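You operate a simulated robot arm through the tools that you are given. There is no shell and no other tool.

The job below is to be done with a simulated two-armed robot. You get a single attempt, and the scene is never put back.

Task
Take the bottle that says "grease" from the store counter top and leave it on top of the tall rubber pad. Then take the lid off the teal canister and lay it down on the white table top. Then take the yellow spring on the white table top and put it away on the repair bench top. Then fetch the yellow cup and stand it on top of the black top canister. Then pull the bottom drawer open. The order counts. Set down upright: bottle, yellow spring, yellow cup.

The check looks at the end state, three seconds after you hand in, the way a careful person would. Anything else that was tipped, shoved, dropped, spilled or broken makes it a failure. A push-on lid holds only when it is set on centred and level and pressed home; a screw cap is set on level and turned clockwise until tight.

Robot
Two 7-joint arms with two-finger parallel grippers on one trunk, on a base that drives. Base frame: it is fixed to the floor where the robot stands at the start and does not move with it; the origin is under the middle of the robot, x ahead of it, y to its left, z up. Lengths are in m, angles in degrees, forces in N, time in s.
The left shoulder is at the start at [0.05, 0.165, 1.08], the right one opposite. With the tool pointing down near the work surface each hand reaches from about 0.24 to 0.7 m from the robot's upright axis, wherever it stands, measured 20 degrees to its own side. Places, roughly: black top canister (6x6x10 cm) [3.1, -5.1, 0.4]; bottom drawer [-2.9, 2, 0.4]; grey bottle, white bottle [-2.75, 2, 1]; repair bench top [0.3, 1.1, 0.8]; tall rubber pad (5x5x4 cm) [-2.8, 2.1, 0.9]; teal canister [-2, 2.75, 0.75]; yellow cup (6x6x8 cm) [2.7, -2.5, 0.6]; yellow spring (4x4x5 cm) [-2, 2.9, 0.8]. Payload 3.91 kg a hand.
The TCP of each hand is the grasp point between the finger pads, 0.03 m short of the fingertips. In the tool frame z runs along the fingers and y along their closing line. Largest opening 0.11 m; finger width 0.02, thickness 0.01; the body of the gripper, 0.048 by 0.112 m, starts 0.055 m behind the TCP.
Orientation is that of the tool frame in the base frame, as a unit quaternion [x, y, z, w]. With the fingers straight down and closing along the base's y, the tool's x points along the base's -x, its y along +y and its z along -z.

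Tools
- The arms move only by the tool play_rows. It takes "left_increments", "right_increments" or both (then of equal length, played together; a hand with none holds still); each is one flat list of numbers, 7 for each row, row after row: the shift along the base's x, y, z in units of 200 mm (1.0 is 200 mm), then the turn, a rotation vector about the base's x, y, z in units of 180 degrees (1.0 is 180 degrees), then the closure, from 0 (fully open) to 1 (shut). In form: [dx, dy, dz, rx, ry, rz, hand, dx, dy, dz, rx, ry, rz, hand, ...]. A call has 1 to 20 rows; each row is the pose to reach, as a shift and turn from the pose commanded when the call began. A call with a number of a shift or a turn outside -1 to 1 is refused whole. A row lasts 0.2 s, in which the tool goes at most 0.05 m and 8.6 degrees; a call with a longer step from one row to the next is refused whole, and so is a gripper value outside its range. A pose out of reach is approached as far as the arm can. The call stops where the force on the tool passes 40 N (or 10 N more than at its start, if that is more) or the arm is blocked; 0.2 s more then pass. Each finger travels about 0.045 m/s and halts on what it meets, pressing with about 37 N; the grip force reading is that of the motor and also rises with nothing between the fingers. The clock runs only during rows and for 0.2 s after the last one: add rows that repeat a pose to give the fingers time. The reply holds the time, the measured pose of the TCP, the force on the tool along the base axes, the opening and the grip force, in the units named above and with some noise, with the torque about the TCP (base axes, N m) and any sound that the robot's microphone picked up.
- Cameras (640 x 400 px; columns grow to the right, rows downward): "scene" is now at [0.1244, -0.0153, 1.28]; the picture's right is [-0.11, -0.99, 0.00], its down [-0.36, 0.04, -0.93] and it looks along [0.93, -0.10, -0.36] (base axes); focal length 264 px, centre (320, 200). "left" rides on the left gripper at [0.072, -0.017, -0.103] in its tool frame; the picture's right is [0.23, 0.97, 0.00], its down [-0.76, 0.18, -0.62] and it looks along [-0.61, 0.14, 0.78] (tool axes); focal length 222 px, centre (320, 200). "right" rides on the right gripper at [0.073, 0.017, -0.103] in its tool frame; the picture's right is [-0.23, 0.97, 0.00], its down [-0.76, -0.18, -0.62] and it looks along [-0.61, -0.14, 0.78] (tool axes); focal length 222 px, centre (320, 200). There is no depth. A picture from a camera that has moved, and an enlarged one, comes with that camera's place and axes in the base frame and with its lens. The place of the scene camera against the robot may be out by one fixed shift of up to 0.012 m in any direction.
- grab_frame(camera): a new picture of that camera. The clock stands still meanwhile.
- raise_lower(by): slides the trunk up (or, below 0, down) by that many m; the arms and the scene camera ride with it, the base frame stays. It gives what a move gives, with no picture.
- roll_base(legs): drives the robot by 1 to 6 legs, each [ahead, left, turn to the left] in m, m and degrees, along the robot's own axes; the way and the turn of a leg run together, so that a leg with both is an arc; at most 1.5 m and 180 degrees a leg. The arms and the cameras ride along, it lands a little off, and it stops where it bumps. It gives what a move gives.
- aim_head(pan, tilt): turns the head with the scene camera to pan (to the left, within 80 degrees either way) and tilt (down, from -29 to 69), counted from straight ahead of the robot. It gives what a move gives.
- zoom(camera, box): a new picture of the part [left, top, right, bottom] of that camera's present view, enlarged. The clock stands still meanwhile.
- finish_job(): hands the job in; it is judged then, once.

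Nothing tells you exact positions but the pictures and the camera data. Unless the task says otherwise, let go and move clear before handing in.

The tools are called after "Request:" by a JSON object that holds its "name" and its "arguments". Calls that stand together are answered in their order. play_rows: Moves the arms, as the interface text tells. Its arguments: {"type":"object","properties":{"left_increments":{"type":"array"},"right_increments":{"type":"array"}},"required":[]} The other tools are called the same way: raise_lower (by) slides the trunk up or down; roll_base (legs) drives the base; aim_head (pan, tilt) turns the head that bears the scene camera; grab_frame (camera) takes a picture; zoom (camera, box) takes an enlarged picture of a part of a camera's view; finish_job () hands the job in.

At the start:

```text
time_s: 0.0
left_tcp_pos: [0.4957, 0.2015, 1.1199]
left_tcp_rot: [-0.001, 1.0, 0.0, 0.001]
left_force: [-0.1, 0.8, 0.6]
left_wrist_torque: [0.02, 0.0, -0.02]
left_grip_width: 0.1099
left_grip_force: 0.1
right_tcp_pos: [0.443, -0.1752, 1.1559]
right_tcp_rot: [0.001, 1.0, 0.0, 0.0]
right_force: [-0.1, -0.9, 0.2]
right_wrist_torque: [0.0, -0.02, 0.0]
right_grip_width: 0.1099
right_grip_force: 0.0
trunk travel left (down, up): [-0.3, 0.203]
robot x, y, heading: [0.003, -0.0016, 0.2]
head pan, tilt: [-6.4, 21.2]
```

scene: 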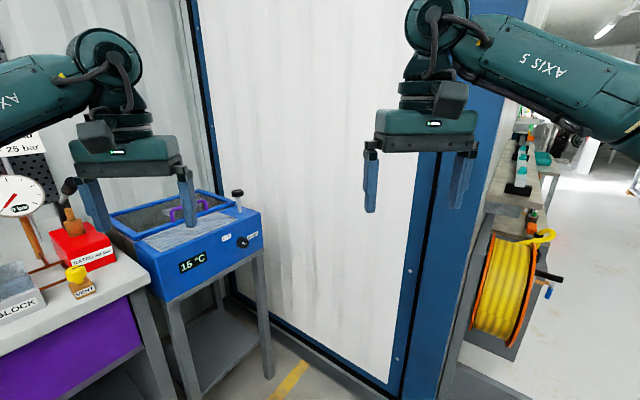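
right: 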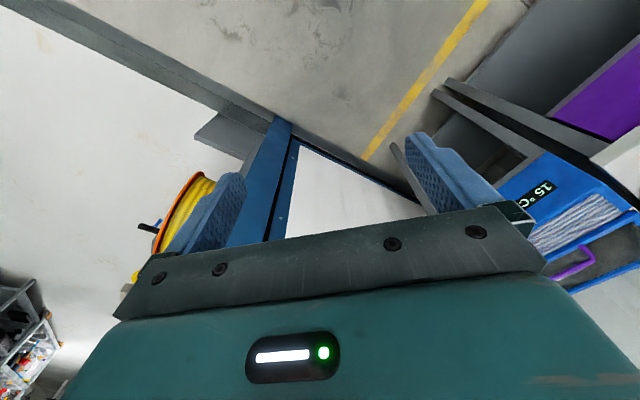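
left: 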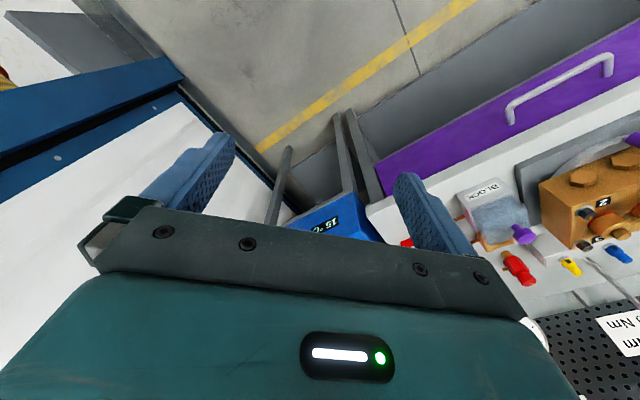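

I see the repair bench to the left, a heated blue box ahead, and a wall in front. I'll look around with the head first to plan the routes.

Request:
{"name": "aim_head", "arguments": {"pan": 75, "tilt": 25}}

Request:
{"name": "grab_frame", "arguments": {"camera": "scene"}}

Request:
{"name": "aim_head", "arguments": {"pan": -75, "tilt": 15}}

Request:
{"name": "grab_frame", "arguments": {"camera": "scene"}}

```text
time_s: 1.6
left_tcp_pos: [0.4955, 0.2006, 1.1217]
left_tcp_rot: [-0.001, 1.0, 0.0, 0.0]
left_force: [0.4, -0.4, -0.1]
left_wrist_torque: [0.02, 0.0, 0.02]
left_grip_width: 0.1101
left_grip_force: 0.1
right_tcp_pos: [0.4436, -0.1752, 1.1566]
right_tcp_rot: [0.001, 1.0, 0.0, 0.0]
right_force: [-0.9, 0.0, -0.4]
right_wrist_torque: [0.0, -0.02, 0.01]
right_grip_width: 0.11
right_grip_force: 0.2
trunk travel left (down, up): [-0.3, 0.203]
robot x, y, heading: [-0.0022, 0.0022, -0.0]
head pan, tilt: [75.0, 25.0]
```

```text
taken
camera scene: at [0.0559, 0.084, 1.2738], right [0.97, -0.26, 0.0], down [-0.11, -0.41, -0.91], along [0.24, 0.88, -0.42], focal length 264 px, centre (320, 200)
```

scene: 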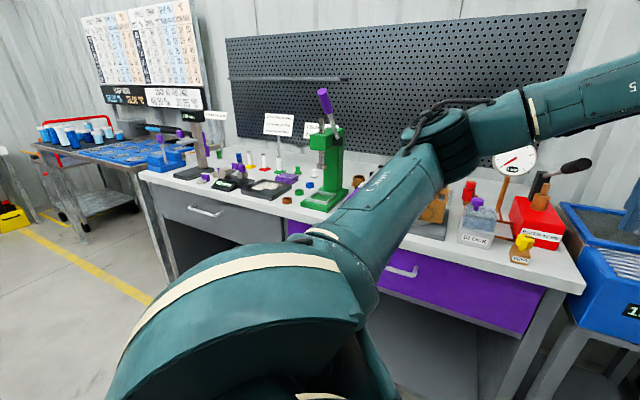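

```text
time_s: 3.9
left_tcp_pos: [0.4968, 0.202, 1.1207]
left_tcp_rot: [-0.001, 1.0, 0.0, 0.0]
left_force: [0.2, 0.4, 0.3]
left_wrist_torque: [-0.02, -0.02, -0.02]
left_grip_width: 0.1099
left_grip_force: 0.0
right_tcp_pos: [0.4431, -0.1748, 1.1561]
right_tcp_rot: [0.001, 1.0, -0.001, 0.0]
right_force: [-0.5, 0.1, -0.3]
right_wrist_torque: [0.03, -0.01, 0.01]
right_grip_width: 0.1101
right_grip_force: 0.1
trunk travel left (down, up): [-0.3, 0.203]
robot x, y, heading: [-0.0007, 0.0001, -0.0]
head pan, tilt: [-75.0, 15.0]
```

```text
taken
camera scene: at [0.0562, -0.0952, 1.2901], right [-0.97, -0.26, 0.0], down [-0.07, 0.25, -0.97], along [0.25, -0.93, -0.26], focal length 264 px, centre (320, 200)
```

scene: 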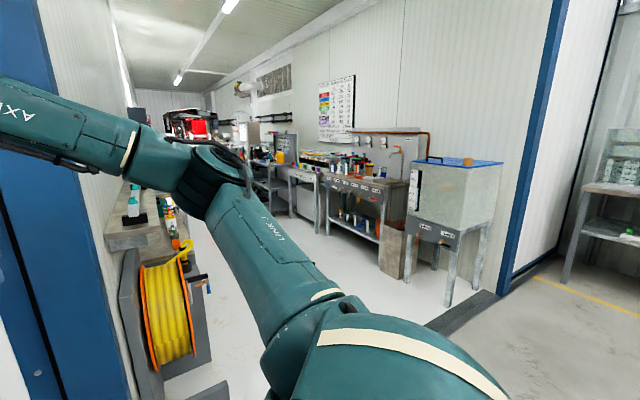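

The repair bench lies at y>0.75 on my left, with a doorway to another room on the right. I'll turn right in place and look toward the store side.

Request:
{"name": "roll_base", "arguments": {"legs": [[0, 0, -150]]}}

Request:
{"name": "aim_head", "arguments": {"pan": 0, "tilt": 20}}

Request:
{"name": "grab_frame", "arguments": {"camera": "scene"}}

Request:
{"name": "aim_head", "arguments": {"pan": -60, "tilt": 20}}

Request:
{"name": "grab_frame", "arguments": {"camera": "scene"}}

```text
time_s: 10.3
left_tcp_pos: [-0.2996, -0.4432, 1.1213]
left_tcp_rot: [0.956, 0.292, -0.001, 0.0]
left_force: [-0.6, 1.0, -0.5]
left_wrist_torque: [-0.05, 0.01, -0.01]
left_grip_width: 0.11
left_grip_force: 0.0
right_tcp_pos: [-0.4649, -0.1025, 1.1562]
right_tcp_rot: [0.957, 0.291, 0.0, 0.0]
right_force: [0.3, 0.0, 0.0]
right_wrist_torque: [0.01, -0.01, 0.0]
right_grip_width: 0.1102
right_grip_force: 0.0
trunk travel left (down, up): [-0.3, 0.203]
robot x, y, heading: [0.0013, -0.0003, -146.2]
head pan, tilt: [-75.0, 15.0]
```

```text
time_s: 11.8
left_tcp_pos: [-0.2991, -0.4444, 1.1215]
left_tcp_rot: [0.956, 0.292, -0.001, 0.0]
left_force: [-0.5, -0.3, -0.3]
left_wrist_torque: [0.01, 0.02, -0.02]
left_grip_width: 0.1102
left_grip_force: 0.0
right_tcp_pos: [-0.4646, -0.102, 1.1556]
right_tcp_rot: [0.957, 0.291, -0.001, 0.0]
right_force: [0.0, 0.6, 0.0]
right_wrist_torque: [-0.01, 0.01, 0.02]
right_grip_width: 0.1102
right_grip_force: 0.1
trunk travel left (down, up): [-0.3, 0.203]
robot x, y, heading: [-0.0023, 0.001, -146.0]
head pan, tilt: [0.0, 20.0]
```

```text
taken
camera scene: at [-0.099, -0.0732, 1.2819], right [-0.56, 0.83, 0.0], down [0.28, 0.19, -0.94], along [-0.78, -0.52, -0.34], focal length 264 px, centre (320, 200)
```

scene: 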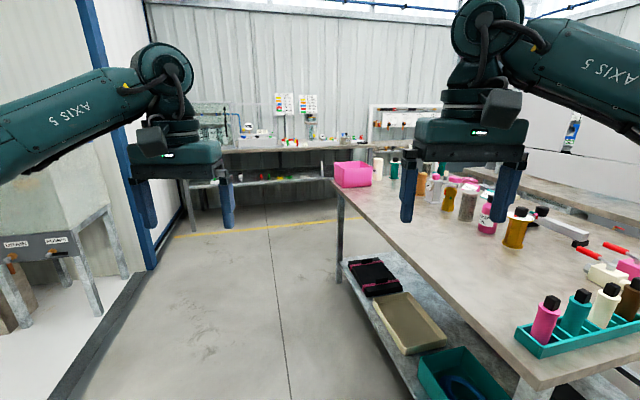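

```text
time_s: 13.1
left_tcp_pos: [-0.2994, -0.4431, 1.1207]
left_tcp_rot: [0.957, 0.291, 0.0, 0.0]
left_force: [0.7, -0.2, -0.6]
left_wrist_torque: [-0.02, 0.01, -0.01]
left_grip_width: 0.1102
left_grip_force: 0.0
right_tcp_pos: [-0.4656, -0.1021, 1.1561]
right_tcp_rot: [0.957, 0.291, 0.0, -0.001]
right_force: [0.1, 0.3, -0.5]
right_wrist_torque: [-0.01, -0.01, 0.02]
right_grip_width: 0.11
right_grip_force: 0.2
trunk travel left (down, up): [-0.3, 0.203]
robot x, y, heading: [0.0026, 0.0037, -145.9]
head pan, tilt: [-60.0, 20.0]
```

```text
taken
camera scene: at [-0.1053, 0.0196, 1.2819], right [0.44, 0.9, 0.0], down [0.31, -0.15, -0.94], along [-0.84, 0.41, -0.34], focal length 264 px, centre (320, 200)
```

scene: 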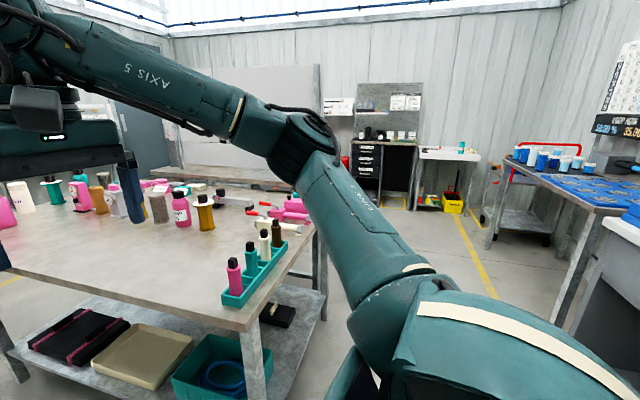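

There is an island table rotated ~45° beside me, and the store counter (black drawers) and white table stand on the end wall at heading ≈136°. I'll raise the trunk for clearance, turn that way, and look.

Request:
{"name": "raise_lower", "arguments": {"by": 0.19}}

Request:
{"name": "roll_base", "arguments": {"legs": [[0, 0, -77.6]]}}

Request:
{"name": "aim_head", "arguments": {"pan": 0, "tilt": 20}}

Request:
{"name": "grab_frame", "arguments": {"camera": "scene"}}

```text
time_s: 15.2
left_tcp_pos: [-0.2976, -0.4451, 1.3107]
left_tcp_rot: [0.957, 0.291, 0.001, 0.0]
left_force: [0.0, -0.3, 0.0]
left_wrist_torque: [0.0, 0.0, 0.0]
left_grip_width: 0.1099
left_grip_force: 0.0
right_tcp_pos: [-0.4653, -0.102, 1.3458]
right_tcp_rot: [0.957, 0.29, 0.001, 0.0]
right_force: [-0.8, 0.5, -0.1]
right_wrist_torque: [-0.01, 0.0, 0.02]
right_grip_width: 0.1102
right_grip_force: 0.1
trunk travel left (down, up): [-0.49, 0.013]
robot x, y, heading: [-0.0015, 0.0017, -145.9]
head pan, tilt: [-60.0, 20.0]
```

```text
time_s: 18.9
left_tcp_pos: [-0.4986, 0.1962, 1.3116]
left_tcp_rot: [0.929, -0.371, 0.0, 0.0]
left_force: [0.3, -0.5, 0.4]
left_wrist_torque: [-0.03, -0.02, 0.03]
left_grip_width: 0.1102
left_grip_force: 0.3
right_tcp_pos: [-0.1995, 0.4326, 1.3461]
right_tcp_rot: [0.928, -0.372, 0.0, 0.0]
right_force: [0.0, -1.7, 0.1]
right_wrist_torque: [0.03, 0.01, 0.02]
right_grip_width: 0.1099
right_grip_force: 0.1
trunk travel left (down, up): [-0.49, 0.013]
robot x, y, heading: [0.0002, -0.0018, 136.4]
head pan, tilt: [-60.0, 20.0]
```

```text
time_s: 20.2
left_tcp_pos: [-0.4963, 0.1978, 1.3116]
left_tcp_rot: [0.929, -0.371, 0.0, 0.0]
left_force: [0.3, 0.2, 0.6]
left_wrist_torque: [0.05, -0.01, -0.01]
left_grip_width: 0.1099
left_grip_force: 0.0
right_tcp_pos: [-0.1995, 0.432, 1.3456]
right_tcp_rot: [0.928, -0.373, -0.001, 0.0]
right_force: [-0.5, 0.3, -0.4]
right_wrist_torque: [0.01, -0.01, 0.01]
right_grip_width: 0.1098
right_grip_force: 0.1
trunk travel left (down, up): [-0.49, 0.013]
robot x, y, heading: [-0.0023, -0.0004, 136.7]
head pan, tilt: [0.0, 20.0]
```

```text
taken
camera scene: at [-0.0858, 0.0796, 1.4719], right [0.69, 0.72, 0.0], down [0.25, -0.24, -0.94], along [-0.68, 0.65, -0.34], focal length 264 px, centre (320, 200)
```

scene: 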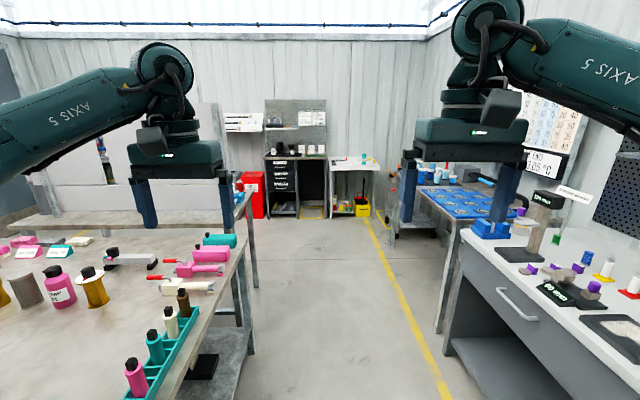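

The aisle runs straight to the counter with black drawers and the white table. I'll shift right a bit and drive down the aisle in steps.

Request:
{"name": "roll_base", "arguments": {"legs": [[0.0, -0.2, 0], [1.4, 0, 0], [0.7, 0.2, 0]]}}

Request:
{"name": "aim_head", "arguments": {"pan": 0, "tilt": 28}}

Request:
{"name": "grab_frame", "arguments": {"camera": "scene"}}

```text
time_s: 32.8
left_tcp_pos: [-2.0275, 1.6355, 1.3103]
left_tcp_rot: [0.929, -0.369, 0.0, 0.0]
left_force: [-0.4, 0.4, -0.7]
left_wrist_torque: [-0.03, 0.01, -0.03]
left_grip_width: 0.1099
left_grip_force: 0.1
right_tcp_pos: [-1.7308, 1.8742, 1.3465]
right_tcp_rot: [0.929, -0.369, 0.0, 0.001]
right_force: [0.6, -0.1, -0.4]
right_wrist_torque: [0.02, -0.01, 0.01]
right_grip_width: 0.1099
right_grip_force: 0.1
trunk travel left (down, up): [-0.49, 0.013]
robot x, y, heading: [-1.5315, 1.4419, 136.7]
head pan, tilt: [0.0, 20.0]
```

```text
time_s: 33.5
left_tcp_pos: [-2.0274, 1.6358, 1.3113]
left_tcp_rot: [0.929, -0.369, 0.0, 0.001]
left_force: [-0.6, -0.6, 1.7]
left_wrist_torque: [-0.03, -0.02, -0.01]
left_grip_width: 0.1098
left_grip_force: 0.1
right_tcp_pos: [-1.7314, 1.8734, 1.3474]
right_tcp_rot: [0.929, -0.37, 0.0, 0.0]
right_force: [0.4, 0.8, 0.4]
right_wrist_torque: [-0.02, -0.03, -0.05]
right_grip_width: 0.1101
right_grip_force: 0.1
trunk travel left (down, up): [-0.49, 0.013]
robot x, y, heading: [-1.5324, 1.4418, 136.9]
head pan, tilt: [0.0, 28.0]
```

```text
taken
camera scene: at [-1.6138, 1.52, 1.4591], right [0.69, 0.73, 0.0], down [0.34, -0.32, -0.88], along [-0.64, 0.61, -0.47], focal length 264 px, centre (320, 200)
```

scene: 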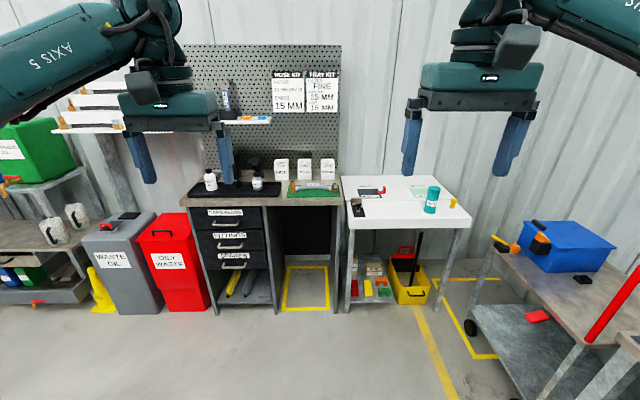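

The store counter with drawers is ahead-left and the white table ahead-right with the teal canister and yellow spring. Zoom for details.

Request:
{"name": "zoom", "arguments": {"camera": "scene", "box": [180, 130, 350, 240]}}

Request:
{"name": "zoom", "arguments": {"camera": "scene", "box": [330, 150, 500, 260]}}

```text
3.64 times, centred on (265, 185) of scene
camera zoom: at [-1.6138, 1.52, 1.4591], right [0.69, 0.73, 0.0], down [0.34, -0.32, -0.88], along [-0.64, 0.61, -0.47], focal length 959 px, centre (520, 254)
```

zoom: 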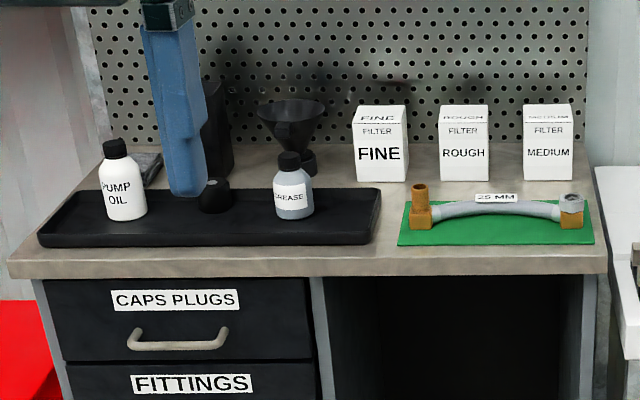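

```text
3.64 times, centred on (415, 205) of scene
camera zoom: at [-1.6138, 1.52, 1.4591], right [0.69, 0.73, 0.0], down [0.34, -0.32, -0.88], along [-0.64, 0.61, -0.47], focal length 959 px, centre (-26, 182)
```

zoom: 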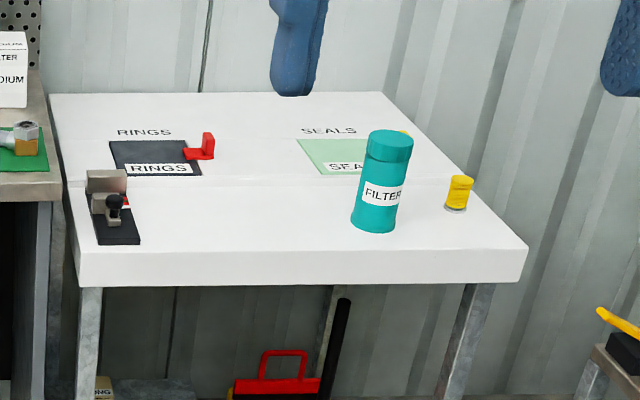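

The grey bottle reads GREASE, and a dark knob-shaped pad seems to sit to its left behind a finger. I'll drive closer, slightly left, and look again.

Request:
{"name": "roll_base", "arguments": {"legs": [[0.7, 0.12, 0]]}}

Request:
{"name": "aim_head", "arguments": {"pan": 10, "tilt": 45}}

Request:
{"name": "grab_frame", "arguments": {"camera": "scene"}}

Request:
{"name": "grab_frame", "arguments": {"camera": "left"}}

```text
time_s: 37.4
left_tcp_pos: [-2.6198, 2.0315, 1.3117]
left_tcp_rot: [0.929, -0.37, 0.0, 0.0]
left_force: [0.3, -0.4, 0.1]
left_wrist_torque: [-0.04, -0.02, 0.01]
left_grip_width: 0.1099
left_grip_force: 0.1
right_tcp_pos: [-2.3232, 2.2701, 1.346]
right_tcp_rot: [0.929, -0.371, -0.001, 0.0]
right_force: [-0.5, -0.3, -0.1]
right_wrist_torque: [-0.01, -0.01, -0.01]
right_grip_width: 0.1102
right_grip_force: 0.1
trunk travel left (down, up): [-0.49, 0.013]
robot x, y, heading: [-2.1227, 1.8355, 136.4]
head pan, tilt: [0.0, 28.0]
```

```text
time_s: 38.1
left_tcp_pos: [-2.6192, 2.0322, 1.3121]
left_tcp_rot: [0.929, -0.37, 0.0, 0.0]
left_force: [0.5, -0.2, -0.2]
left_wrist_torque: [0.01, 0.02, -0.03]
left_grip_width: 0.11
left_grip_force: 0.0
right_tcp_pos: [-2.3226, 2.2696, 1.3465]
right_tcp_rot: [0.929, -0.371, 0.001, 0.0]
right_force: [-0.1, -0.2, 0.4]
right_wrist_torque: [0.02, 0.03, -0.03]
right_grip_width: 0.1099
right_grip_force: 0.1
trunk travel left (down, up): [-0.49, 0.013]
robot x, y, heading: [-2.1245, 1.8408, 136.3]
head pan, tilt: [10.0, 45.0]
```

```text
taken
camera scene: at [-2.2081, 1.8976, 1.4333], right [0.55, 0.83, 0.0], down [0.59, -0.39, -0.71], along [-0.59, 0.39, -0.71], focal length 264 px, centre (320, 200)
```

scene: 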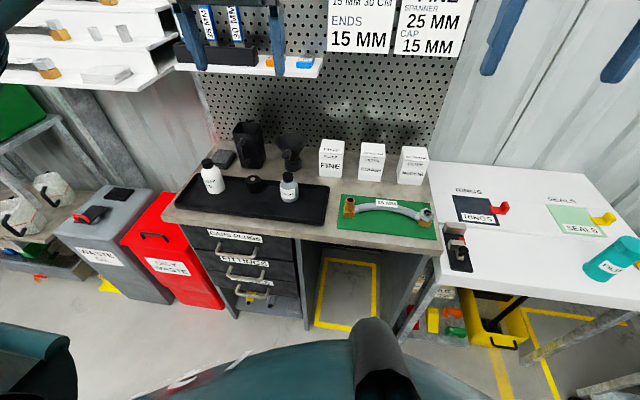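

```text
taken
camera left: at [-2.5566, 1.9941, 1.4152], right [-0.5, -0.86, 0.0], down [-0.67, 0.39, 0.62], along [-0.54, 0.32, -0.78], focal length 222 px, centre (320, 200)
```

left: 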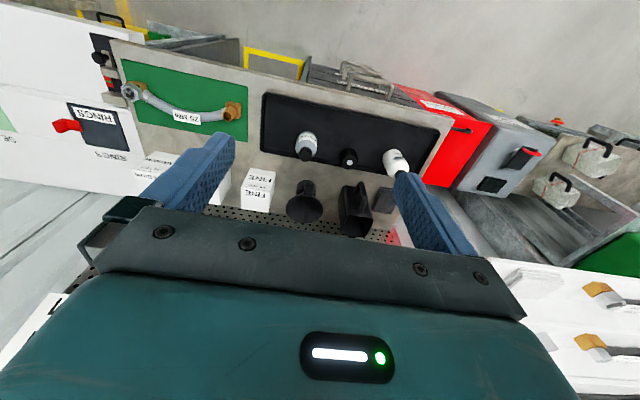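

Request:
{"name": "zoom", "arguments": {"camera": "scene", "box": [160, 110, 340, 240]}}

Request:
{"name": "zoom", "arguments": {"camera": "left", "box": [240, 80, 460, 240]}}

```text
3.08 times, centred on (250, 175) of scene
camera zoom: at [-2.2081, 1.8976, 1.4333], right [0.55, 0.83, 0.0], down [0.59, -0.39, -0.71], along [-0.59, 0.39, -0.71], focal length 812 px, centre (535, 277)
```

zoom: 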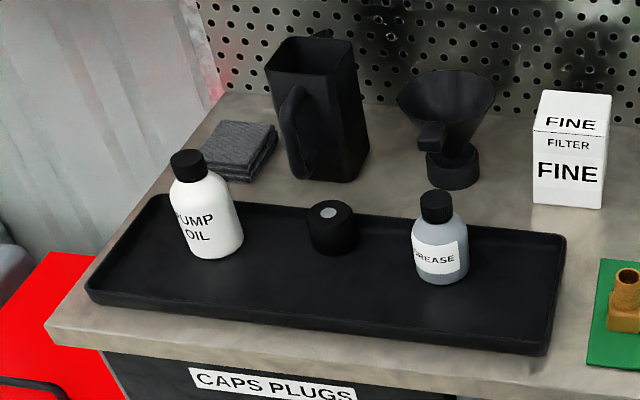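

```text
2.50 times, centred on (350, 160) of left
camera zoom: at [-2.5566, 1.9941, 1.4152], right [-0.5, -0.86, 0.0], down [-0.67, 0.39, 0.62], along [-0.54, 0.32, -0.78], focal length 555 px, centre (245, 300)
```

zoom: 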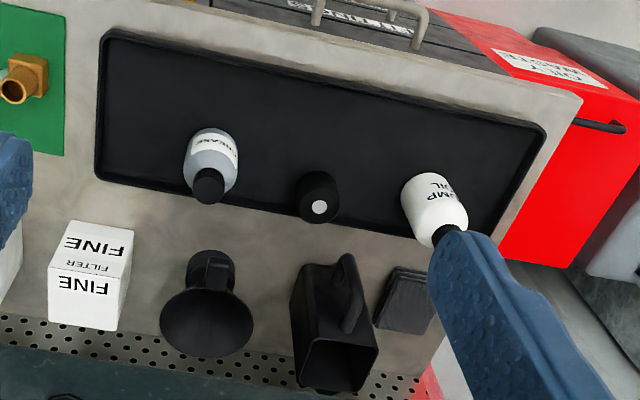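

The grey bottle is at about (-2.745, 2.145), with the pad (black cylinder) at about (-2.846, 2.075), top z≈0.90. They're a bit far, so I'll move in and left, then lower the trunk for a close look.

Request:
{"name": "roll_base", "arguments": {"legs": [[0.13, 0.12, 0]]}}

Request:
{"name": "raise_lower", "arguments": {"by": -0.15}}

Request:
{"name": "aim_head", "arguments": {"pan": 12, "tilt": 50}}

Request:
{"name": "grab_frame", "arguments": {"camera": "scene"}}

Request:
{"name": "grab_frame", "arguments": {"camera": "left"}}

```text
time_s: 39.9
left_tcp_pos: [-2.7963, 2.0349, 1.3109]
left_tcp_rot: [0.929, -0.37, 0.001, 0.0]
left_force: [0.0, -1.0, 0.7]
left_wrist_torque: [0.0, -0.03, -0.05]
left_grip_width: 0.1101
left_grip_force: 0.0
right_tcp_pos: [-2.4998, 2.2724, 1.3456]
right_tcp_rot: [0.929, -0.37, 0.0, 0.0]
right_force: [0.5, -0.7, 0.6]
right_wrist_torque: [-0.01, -0.01, 0.0]
right_grip_width: 0.1102
right_grip_force: 0.1
trunk travel left (down, up): [-0.49, 0.013]
robot x, y, heading: [-2.2973, 1.8406, 136.4]
head pan, tilt: [10.0, 45.0]
```

```text
time_s: 41.6
left_tcp_pos: [-2.7959, 2.0367, 1.1619]
left_tcp_rot: [0.929, -0.37, -0.001, -0.001]
left_force: [0.9, -0.5, 0.2]
left_wrist_torque: [-0.01, -0.03, -0.03]
left_grip_width: 0.11
left_grip_force: 0.1
right_tcp_pos: [-2.4993, 2.2718, 1.1964]
right_tcp_rot: [0.929, -0.37, -0.001, 0.0]
right_force: [-0.4, 0.4, -0.2]
right_wrist_torque: [0.01, -0.02, 0.02]
right_grip_width: 0.1099
right_grip_force: 0.0
trunk travel left (down, up): [-0.34, 0.163]
robot x, y, heading: [-2.3012, 1.8395, 136.6]
head pan, tilt: [10.0, 45.0]
```

```text
time_s: 42.3
left_tcp_pos: [-2.7954, 2.0356, 1.1622]
left_tcp_rot: [0.929, -0.37, -0.001, -0.001]
left_force: [-0.3, -0.7, 0.7]
left_wrist_torque: [-0.01, 0.02, -0.01]
left_grip_width: 0.11
left_grip_force: 0.0
right_tcp_pos: [-2.4992, 2.2721, 1.1958]
right_tcp_rot: [0.929, -0.371, -0.001, 0.0]
right_force: [0.9, -0.8, -0.4]
right_wrist_torque: [0.0, 0.0, 0.01]
right_grip_width: 0.11
right_grip_force: 0.0
trunk travel left (down, up): [-0.34, 0.163]
robot x, y, heading: [-2.2947, 1.8379, 136.4]
head pan, tilt: [12.0, 50.0]
```

```text
taken
camera scene: at [-2.382, 1.8959, 1.2764], right [0.52, 0.85, 0.0], down [0.65, -0.4, -0.64], along [-0.55, 0.34, -0.77], focal length 264 px, centre (320, 200)
```

scene: 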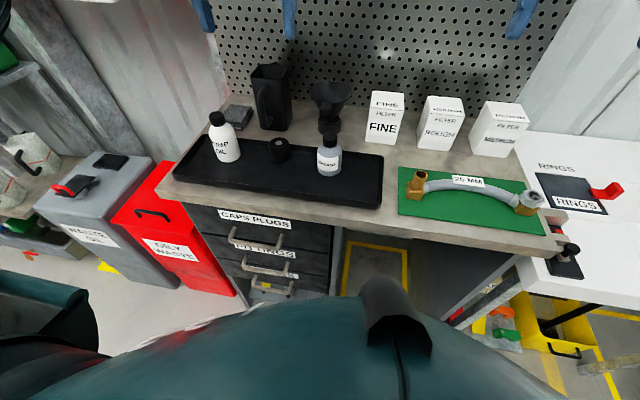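

```text
taken
camera left: at [-2.7326, 1.9971, 1.2652], right [-0.5, -0.86, 0.0], down [-0.67, 0.39, 0.62], along [-0.54, 0.32, -0.78], focal length 222 px, centre (320, 200)
```

left: 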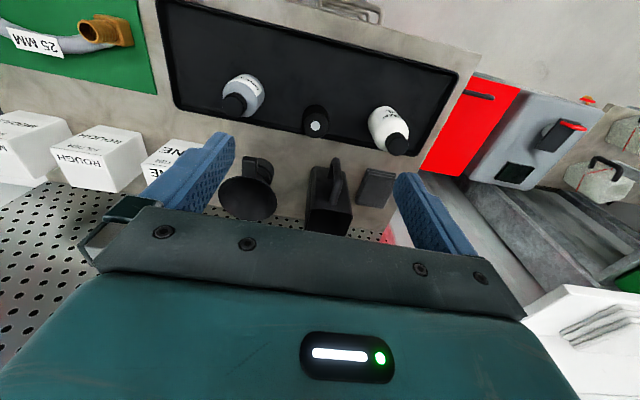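

The bottle and pad are both in view; zooming in both cameras to triangulate.

Request:
{"name": "zoom", "arguments": {"camera": "left", "box": [200, 50, 440, 200]}}

Request:
{"name": "zoom", "arguments": {"camera": "scene", "box": [180, 70, 380, 220]}}

```text
2.67 times, centred on (320, 125) of left
camera zoom: at [-2.7326, 1.9971, 1.2652], right [-0.5, -0.86, 0.0], down [-0.67, 0.39, 0.62], along [-0.54, 0.32, -0.78], focal length 592 px, centre (320, 400)
```

zoom: 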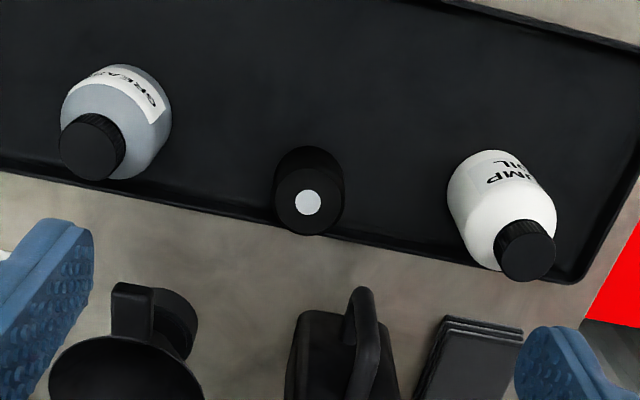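

```text
2.67 times, centred on (280, 145) of scene
camera zoom: at [-2.382, 1.8959, 1.2764], right [0.52, 0.85, 0.0], down [0.65, -0.4, -0.64], along [-0.55, 0.34, -0.77], focal length 703 px, centre (427, 347)
```

zoom: 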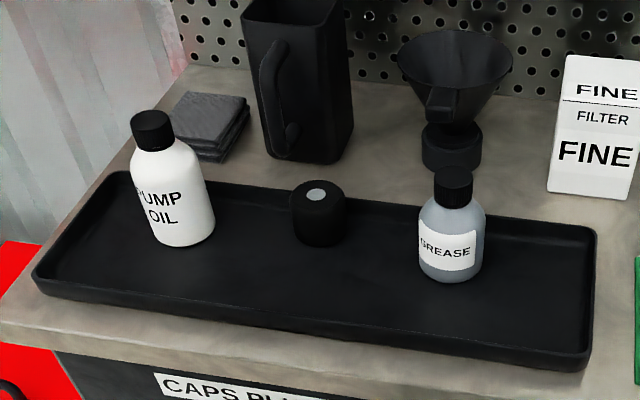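

Triangulation agrees: bottle axis ≈(-2.750, 2.146), cap top z≈0.95; pad ≈(-2.847, 2.074), top ≈0.897. Moving the left hand above the bottle at a safe height first.

Request:
{"name": "play_rows", "arguments": {"left_increments": [0.057, 0.137, -0.125, 0, 0, 0, 0, 0.114, 0.274, -0.25, 0, 0, 0, 0, 0.171, 0.41, -0.375, 0, 0, 0, 0, 0.2275, 0.5475, -0.5, 0, 0, 0, 0, 0.2275, 0.5475, -0.5, 0, 0, 0, 0]}}

Request:
{"name": "grab_frame", "arguments": {"camera": "left"}}

Request:
{"name": "grab_frame", "arguments": {"camera": "scene"}}

```text
time_s: 43.5
left_tcp_pos: [-2.75, 2.1446, 1.0605]
left_tcp_rot: [0.929, -0.369, -0.001, 0.0]
left_force: [-0.4, 0.1, -0.6]
left_wrist_torque: [0.0, 0.0, -0.04]
left_grip_width: 0.1099
left_grip_force: 0.1
right_tcp_pos: [-2.4992, 2.2718, 1.1959]
right_tcp_rot: [0.929, -0.371, 0.001, 0.0]
right_force: [0.6, 0.0, -0.6]
right_wrist_torque: [-0.01, 0.0, -0.03]
right_grip_width: 0.1102
right_grip_force: 0.2
trunk travel left (down, up): [-0.34, 0.163]
robot x, y, heading: [-2.2983, 1.8411, 136.2]
head pan, tilt: [12.0, 50.0]
```

```text
taken
camera left: at [-2.6871, 2.1062, 1.1631], right [-0.5, -0.86, 0.0], down [-0.67, 0.39, 0.62], along [-0.54, 0.32, -0.78], focal length 222 px, centre (320, 200)
```

left: 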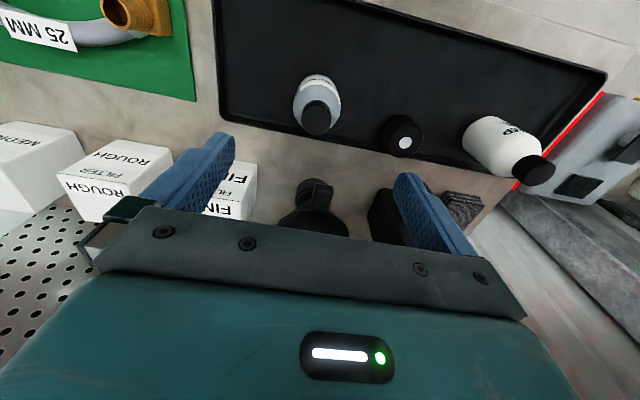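

```text
taken
camera scene: at [-2.3821, 1.8956, 1.2763], right [0.52, 0.85, 0.0], down [0.65, -0.4, -0.64], along [-0.55, 0.34, -0.77], focal length 264 px, centre (320, 200)
```

scene: 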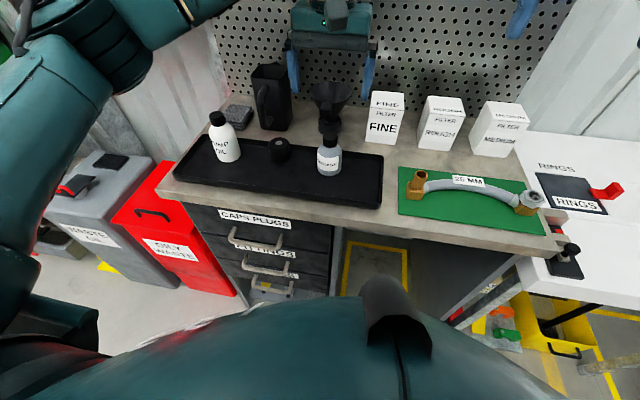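

The left wrist view confirms both positions. Descending straight onto the bottle and closing.

Request:
{"name": "play_rows", "arguments": {"left_increments": [0.005, 0.005, -0.2, 0, 0, 0, 0, 0.005, 0.005, -0.4, 0, 0, 0, 0, 0.005, 0.005, -0.6, 0, 0, 0, 0, 0.005, 0.005, -0.767, 0, 0, 0, 0, 0.005, 0.005, -0.767, 0, 0, 0, 0]}}

Request:
{"name": "grab_frame", "arguments": {"camera": "scene"}}

Request:
{"name": "grab_frame", "arguments": {"camera": "left"}}

```text
time_s: 44.7
left_tcp_pos: [-2.749, 2.1452, 0.9069]
left_tcp_rot: [0.929, -0.37, 0.0, 0.0]
left_force: [0.3, 0.8, 0.2]
left_wrist_torque: [-0.02, 0.0, 0.02]
left_grip_width: 0.1101
left_grip_force: 0.1
right_tcp_pos: [-2.4999, 2.2722, 1.1961]
right_tcp_rot: [0.929, -0.37, 0.0, 0.0]
right_force: [-0.2, 0.0, 0.6]
right_wrist_torque: [0.0, 0.01, 0.0]
right_grip_width: 0.11
right_grip_force: 0.1
trunk travel left (down, up): [-0.34, 0.163]
robot x, y, heading: [-2.3004, 1.8391, 136.6]
head pan, tilt: [12.0, 50.0]
```

```text
taken
camera scene: at [-2.382, 1.8959, 1.2763], right [0.52, 0.85, 0.0], down [0.65, -0.4, -0.64], along [-0.55, 0.34, -0.77], focal length 264 px, centre (320, 200)
```

scene: 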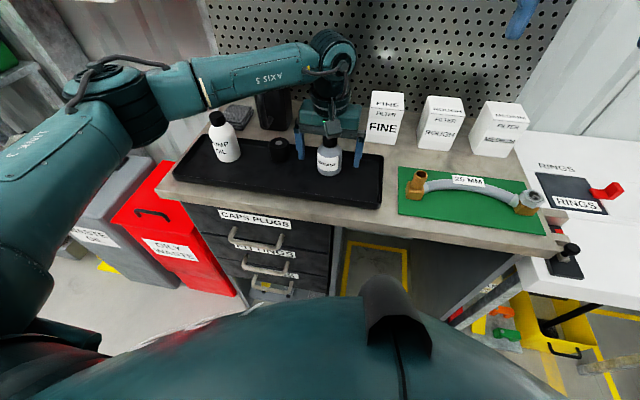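

```text
taken
camera left: at [-2.6849, 2.1075, 1.0102], right [-0.51, -0.86, 0.0], down [-0.67, 0.39, 0.62], along [-0.54, 0.32, -0.78], focal length 222 px, centre (320, 200)
```

left: 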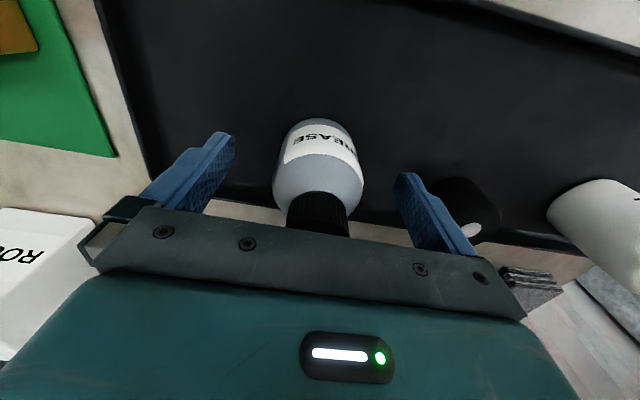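

The bottle is centred between the fingers. Closing the gripper.

Request:
{"name": "play_rows", "arguments": {"left_increments": [0, 0, 0, 0, 0, 0, 1, 0, 0, 0, 0, 0, 0, 1, 0, 0, 0, 0, 0, 0, 1, 0, 0, 0, 0, 0, 0, 1, 0, 0, 0, 0, 0, 0, 1, 0, 0, 0, 0, 0, 0, 1]}}

Request:
{"name": "grab_frame", "arguments": {"camera": "left"}}

```text
time_s: 46.1
left_tcp_pos: [-2.747, 2.1456, 0.9065]
left_tcp_rot: [0.929, -0.37, -0.001, 0.0]
left_force: [0.2, 0.1, 0.2]
left_wrist_torque: [0.04, 0.0, 0.01]
left_grip_width: 0.0524
left_grip_force: 37.2
right_tcp_pos: [-2.4994, 2.2722, 1.1959]
right_tcp_rot: [0.929, -0.371, 0.0, 0.0]
right_force: [0.9, 0.2, 0.5]
right_wrist_torque: [-0.01, 0.0, -0.01]
right_grip_width: 0.11
right_grip_force: 0.0
trunk travel left (down, up): [-0.34, 0.163]
robot x, y, heading: [-2.3017, 1.8411, 136.4]
head pan, tilt: [12.0, 50.0]
```

```text
taken
camera left: at [-2.685, 2.1075, 1.0106], right [-0.5, -0.86, 0.0], down [-0.67, 0.39, 0.62], along [-0.54, 0.32, -0.78], focal length 222 px, centre (320, 200)
```

left: 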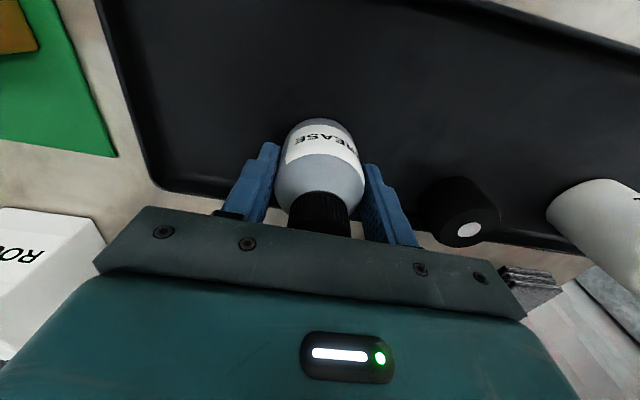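

Gripped at 52 mm. Lifting 9 cm, moving over the pad, and checking alignment.

Request:
{"name": "play_rows", "arguments": {"left_increments": [0, 0, 0.2, 0, 0, 0, 1, 0, 0, 0.45, 0, 0, 0, 1, -0.1625, -0.12, 0.45, 0, 0, 0, 1, -0.325, -0.24, 0.45, 0, 0, 0, 1, -0.4875, -0.359, 0.45, 0, 0, 0, 1, -0.4875, -0.359, 0.45, 0, 0, 0, 1]}}

Request:
{"name": "grab_frame", "arguments": {"camera": "left"}}

Request:
{"name": "zoom", "arguments": {"camera": "scene", "box": [180, 50, 400, 210]}}

```text
time_s: 47.5
left_tcp_pos: [-2.8473, 2.0753, 0.9989]
left_tcp_rot: [0.929, -0.371, 0.001, 0.001]
left_force: [0.1, -0.4, -2.2]
left_wrist_torque: [-0.04, 0.0, 0.0]
left_grip_width: 0.0526
left_grip_force: 37.1
right_tcp_pos: [-2.4986, 2.2718, 1.196]
right_tcp_rot: [0.929, -0.371, 0.0, 0.0]
right_force: [-0.1, -0.1, -0.2]
right_wrist_torque: [0.05, 0.02, 0.01]
right_grip_width: 0.1099
right_grip_force: 0.0
trunk travel left (down, up): [-0.34, 0.163]
robot x, y, heading: [-2.3001, 1.8407, 136.6]
head pan, tilt: [12.0, 50.0]
```

```text
taken
camera left: at [-2.7842, 2.0363, 1.1024], right [-0.51, -0.86, 0.0], down [-0.67, 0.4, 0.62], along [-0.54, 0.32, -0.78], focal length 222 px, centre (320, 200)
```

left: 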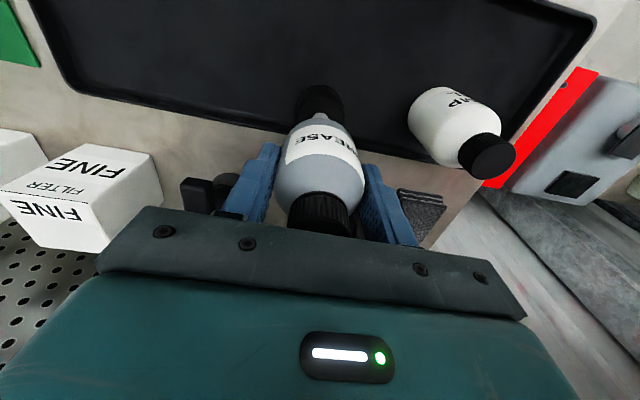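

```text
2.50 times, centred on (290, 130) of scene
camera zoom: at [-2.382, 1.8962, 1.2763], right [0.52, 0.85, 0.0], down [0.65, -0.4, -0.64], along [-0.55, 0.34, -0.77], focal length 659 px, centre (395, 375)
```

zoom: 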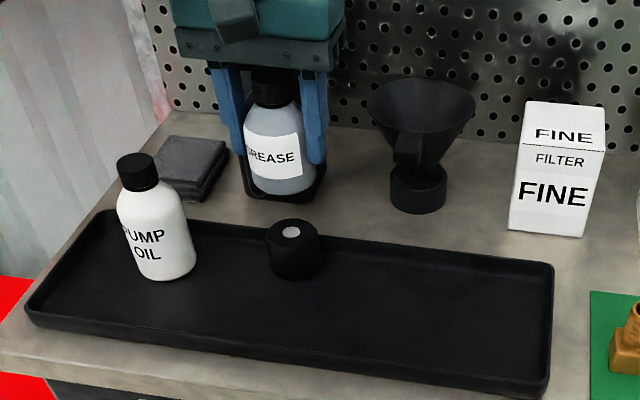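

The bottle hangs above the pad, and the jug behind is clear. Lowering to just above contact.

Request:
{"name": "play_rows", "arguments": {"left_increments": [0, 0.002, -0.12, 0, 0, 0, 1, 0, -0.003, -0.22, 0, 0, 0, 1, 0, -0.005, -0.22, 0, 0, 0, 1]}}

Request:
{"name": "zoom", "arguments": {"camera": "scene", "box": [200, 80, 360, 200]}}

Request:
{"name": "zoom", "arguments": {"camera": "left", "box": [220, 60, 440, 240]}}

```text
time_s: 48.3
left_tcp_pos: [-2.8485, 2.0734, 0.9543]
left_tcp_rot: [0.929, -0.37, 0.0, 0.0]
left_force: [-0.1, 0.5, -1.5]
left_wrist_torque: [0.02, 0.0, 0.01]
left_grip_width: 0.0522
left_grip_force: 37.1
right_tcp_pos: [-2.4992, 2.2724, 1.196]
right_tcp_rot: [0.929, -0.371, -0.001, 0.0]
right_force: [-0.3, -0.1, 0.3]
right_wrist_torque: [-0.02, -0.01, -0.02]
right_grip_width: 0.1102
right_grip_force: 0.0
trunk travel left (down, up): [-0.34, 0.163]
robot x, y, heading: [-2.2978, 1.8372, 136.3]
head pan, tilt: [12.0, 50.0]
```

```text
3.33 times, centred on (280, 140) of scene
camera zoom: at [-2.3822, 1.896, 1.2763], right [0.52, 0.85, 0.0], down [0.65, -0.4, -0.64], along [-0.55, 0.34, -0.77], focal length 879 px, centre (453, 400)
```

zoom: 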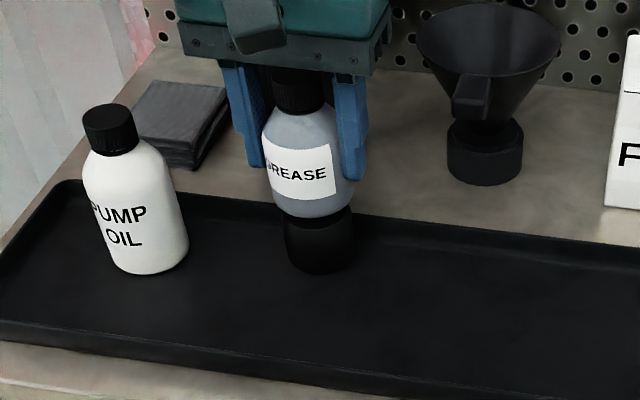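

```text
2.22 times, centred on (330, 150) of left
camera zoom: at [-2.7837, 2.0348, 1.0582], right [-0.5, -0.86, 0.0], down [-0.67, 0.39, 0.62], along [-0.54, 0.32, -0.78], focal length 494 px, centre (298, 311)
```

zoom: 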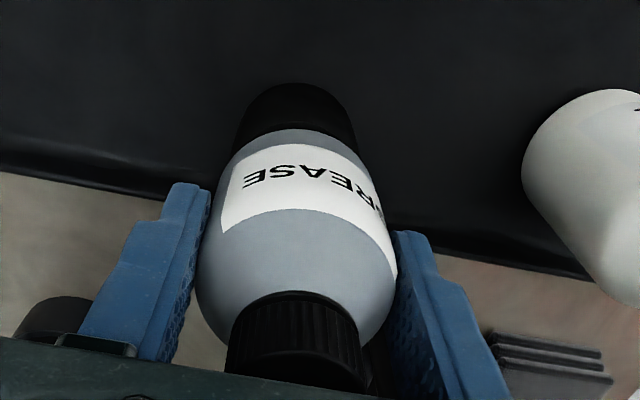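

The bottle is aligned over the pad. Lowering in small steps until contact force shows.

Request:
{"name": "play_rows", "arguments": {"left_increments": [0, 0, -0.015, 0, 0, 0, 1, 0, 0, -0.025, 0, 0, 0, 1, 0, 0, -0.035, 0, 0, 0, 1]}}

Request:
{"name": "zoom", "arguments": {"camera": "scene", "box": [200, 80, 360, 200]}}

```text
time_s: 49.1
left_tcp_pos: [-2.8472, 2.0726, 0.9475]
left_tcp_rot: [0.929, -0.371, -0.001, 0.0]
left_force: [-0.5, 0.3, -1.5]
left_wrist_torque: [0.0, 0.0, 0.0]
left_grip_width: 0.0524
left_grip_force: 37.1
right_tcp_pos: [-2.4976, 2.2722, 1.1962]
right_tcp_rot: [0.929, -0.371, 0.0, 0.001]
right_force: [-0.7, -0.3, -0.2]
right_wrist_torque: [-0.02, -0.01, -0.01]
right_grip_width: 0.1101
right_grip_force: 0.2
trunk travel left (down, up): [-0.34, 0.163]
robot x, y, heading: [-2.2973, 1.8426, 136.7]
head pan, tilt: [12.0, 50.0]
```

```text
3.33 times, centred on (280, 140) of scene
camera zoom: at [-2.3822, 1.896, 1.2763], right [0.52, 0.85, 0.0], down [0.65, -0.4, -0.64], along [-0.55, 0.34, -0.77], focal length 879 px, centre (453, 400)
```

zoom: 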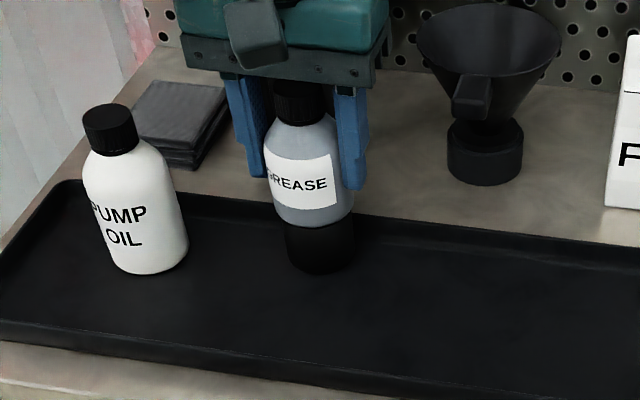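

No contact yet. Continuing down in 1–2 mm steps.

Request:
{"name": "play_rows", "arguments": {"left_increments": [0, 0, -0.005, 0, 0, 0, 1, 0, 0, -0.01, 0, 0, 0, 1, 0, 0, -0.01, 0, 0, 0, 1]}}

Request:
{"name": "play_rows", "arguments": {"left_increments": [0, 0, -0.005, 0, 0, 0, 1, 0, 0, -0.01, 0, 0, 0, 1, 0, 0, -0.01, 0, 0, 0, 1]}}

```text
time_s: 49.9
left_tcp_pos: [-2.8469, 2.0733, 0.9465]
left_tcp_rot: [0.93, -0.369, -0.002, -0.002]
left_force: [-3.3, 1.1, 9.4]
left_wrist_torque: [0.03, 0.12, -0.01]
left_grip_width: 0.0523
left_grip_force: 37.5
right_tcp_pos: [-2.499, 2.2712, 1.1967]
right_tcp_rot: [0.929, -0.371, -0.001, 0.0]
right_force: [0.6, 0.9, 0.2]
right_wrist_torque: [0.02, -0.04, 0.03]
right_grip_width: 0.1099
right_grip_force: 0.0
trunk travel left (down, up): [-0.34, 0.163]
robot x, y, heading: [-2.2961, 1.8434, 136.8]
head pan, tilt: [12.0, 50.0]
```

```text
time_s: 50.7
left_tcp_pos: [-2.847, 2.0719, 0.9468]
left_tcp_rot: [0.929, -0.37, -0.003, -0.001]
left_force: [-4.0, -1.8, 24.6]
left_wrist_torque: [-0.11, 0.15, -0.01]
left_grip_width: 0.0525
left_grip_force: 37.0
right_tcp_pos: [-2.4977, 2.2721, 1.197]
right_tcp_rot: [0.929, -0.37, -0.001, 0.0]
right_force: [0.1, 0.2, -0.6]
right_wrist_torque: [0.01, -0.01, -0.01]
right_grip_width: 0.1101
right_grip_force: 0.0
trunk travel left (down, up): [-0.34, 0.163]
robot x, y, heading: [-2.2958, 1.8392, 136.1]
head pan, tilt: [12.0, 50.0]
```

Contact on the pad. Relieving the press, opening gently, then rising.

Request:
{"name": "play_rows", "arguments": {"left_increments": [0, 0, 0.015, 0, 0, 0, 1, 0, 0, 0.015, 0, 0, 0, 1, 0, 0, 0.015, 0, 0, 0, 0.45, 0, 0, 0.015, 0, 0, 0, 0.3, 0, 0, 0.015, 0, 0, 0, 0.2, 0, 0, 0.015, 0, 0, 0, 0.2]}}

Request:
{"name": "grab_frame", "arguments": {"camera": "left"}}

Request:
{"name": "zoom", "arguments": {"camera": "scene", "box": [200, 80, 360, 200]}}

```text
time_s: 52.1
left_tcp_pos: [-2.8485, 2.0716, 0.9449]
left_tcp_rot: [0.929, -0.371, 0.0, 0.0]
left_force: [-0.6, -0.3, 0.5]
left_wrist_torque: [0.0, 0.03, -0.01]
left_grip_width: 0.0879
left_grip_force: 0.0
right_tcp_pos: [-2.4985, 2.2715, 1.1957]
right_tcp_rot: [0.929, -0.371, 0.0, 0.0]
right_force: [-0.8, 1.0, 0.5]
right_wrist_torque: [-0.01, -0.03, 0.03]
right_grip_width: 0.11
right_grip_force: 0.1
trunk travel left (down, up): [-0.34, 0.163]
robot x, y, heading: [-2.2973, 1.8389, 136.6]
head pan, tilt: [12.0, 50.0]
```

```text
taken
camera left: at [-2.7841, 2.0343, 1.0489], right [-0.5, -0.86, 0.0], down [-0.67, 0.39, 0.62], along [-0.54, 0.32, -0.78], focal length 222 px, centre (320, 200)
```

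left: 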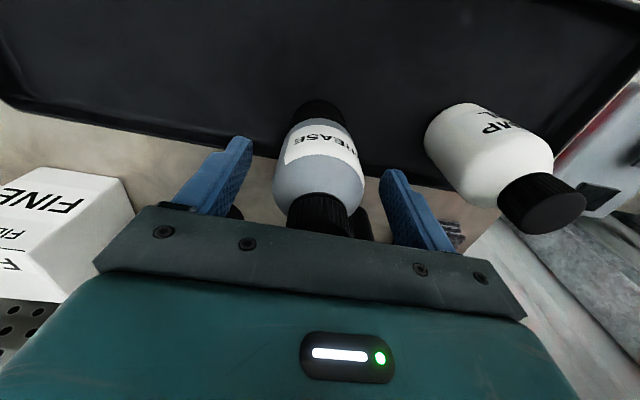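

```text
3.33 times, centred on (280, 140) of scene
camera zoom: at [-2.3821, 1.8959, 1.2763], right [0.52, 0.85, 0.0], down [0.65, -0.4, -0.64], along [-0.55, 0.34, -0.77], focal length 879 px, centre (453, 400)
```

zoom: 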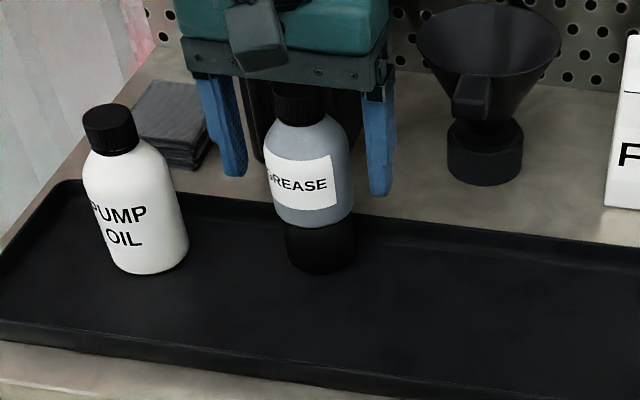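

The bottle stands on the pad. Rising straight up and backing off.

Request:
{"name": "play_rows", "arguments": {"left_increments": [0, 0, 0.15, 0, 0, 0, 0.2, 0, 0, 0.35, 0, 0, 0, 0.2, 0, 0, 0.55, 0, 0, 0, 0.2, 0, 0, 0.75, 0, 0, 0, 0.2, 0, 0, 0.95, 0, 0, 0, 0.1, 0.15, -0.14, 0.98, 0, 0, 0, 0.0, 0.3, -0.28, 0.98, 0, 0, 0, 0.0]}}

Request:
{"name": "zoom", "arguments": {"camera": "scene", "box": [180, 70, 380, 220]}}

```text
time_s: 53.7
left_tcp_pos: [-2.7867, 2.0161, 1.1425]
left_tcp_rot: [0.929, -0.37, -0.001, -0.001]
left_force: [0.1, -0.4, 0.7]
left_wrist_torque: [0.01, -0.02, 0.02]
left_grip_width: 0.1101
left_grip_force: 0.0
right_tcp_pos: [-2.4994, 2.2723, 1.1966]
right_tcp_rot: [0.929, -0.371, -0.002, -0.001]
right_force: [0.7, 1.1, 0.3]
right_wrist_torque: [0.03, -0.03, 0.02]
right_grip_width: 0.1099
right_grip_force: 0.0
trunk travel left (down, up): [-0.34, 0.163]
robot x, y, heading: [-2.2981, 1.8399, 136.3]
head pan, tilt: [12.0, 50.0]
```

```text
2.67 times, centred on (280, 145) of scene
camera zoom: at [-2.3818, 1.8955, 1.2764], right [0.52, 0.85, 0.0], down [0.65, -0.4, -0.64], along [-0.55, 0.34, -0.77], focal length 703 px, centre (427, 347)
```

zoom: 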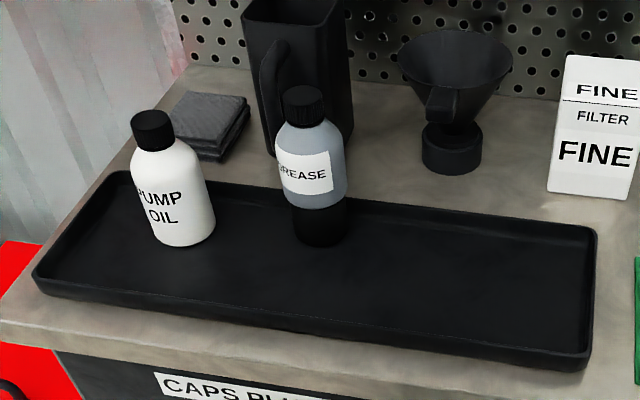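

Step 1 is done: GREASE stands on the pad. Next, the white table to the right; looking there to check clearance from the cart.

Request:
{"name": "aim_head", "arguments": {"pan": -50, "tilt": 40}}

Request:
{"name": "grab_frame", "arguments": {"camera": "scene"}}

```text
time_s: 55.0
left_tcp_pos: [-2.7866, 2.019, 1.1416]
left_tcp_rot: [0.929, -0.371, 0.0, -0.001]
left_force: [-0.6, -0.2, 0.9]
left_wrist_torque: [0.01, 0.02, -0.02]
left_grip_width: 0.1099
left_grip_force: 0.1
right_tcp_pos: [-2.4983, 2.2719, 1.1957]
right_tcp_rot: [0.929, -0.371, -0.002, 0.001]
right_force: [-0.2, 0.4, 0.9]
right_wrist_torque: [-0.01, -0.02, 0.02]
right_grip_width: 0.1098
right_grip_force: 0.1
trunk travel left (down, up): [-0.34, 0.163]
robot x, y, heading: [-2.2983, 1.8407, 136.4]
head pan, tilt: [-50.0, 40.0]
```

```text
taken
camera scene: at [-2.3113, 1.9405, 1.2905], right [1.0, -0.06, 0.0], down [-0.04, -0.64, -0.77], along [0.05, 0.76, -0.64], focal length 264 px, centre (320, 200)
```

scene: 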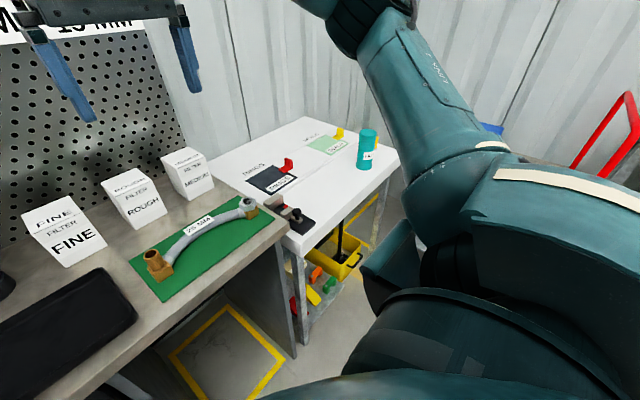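

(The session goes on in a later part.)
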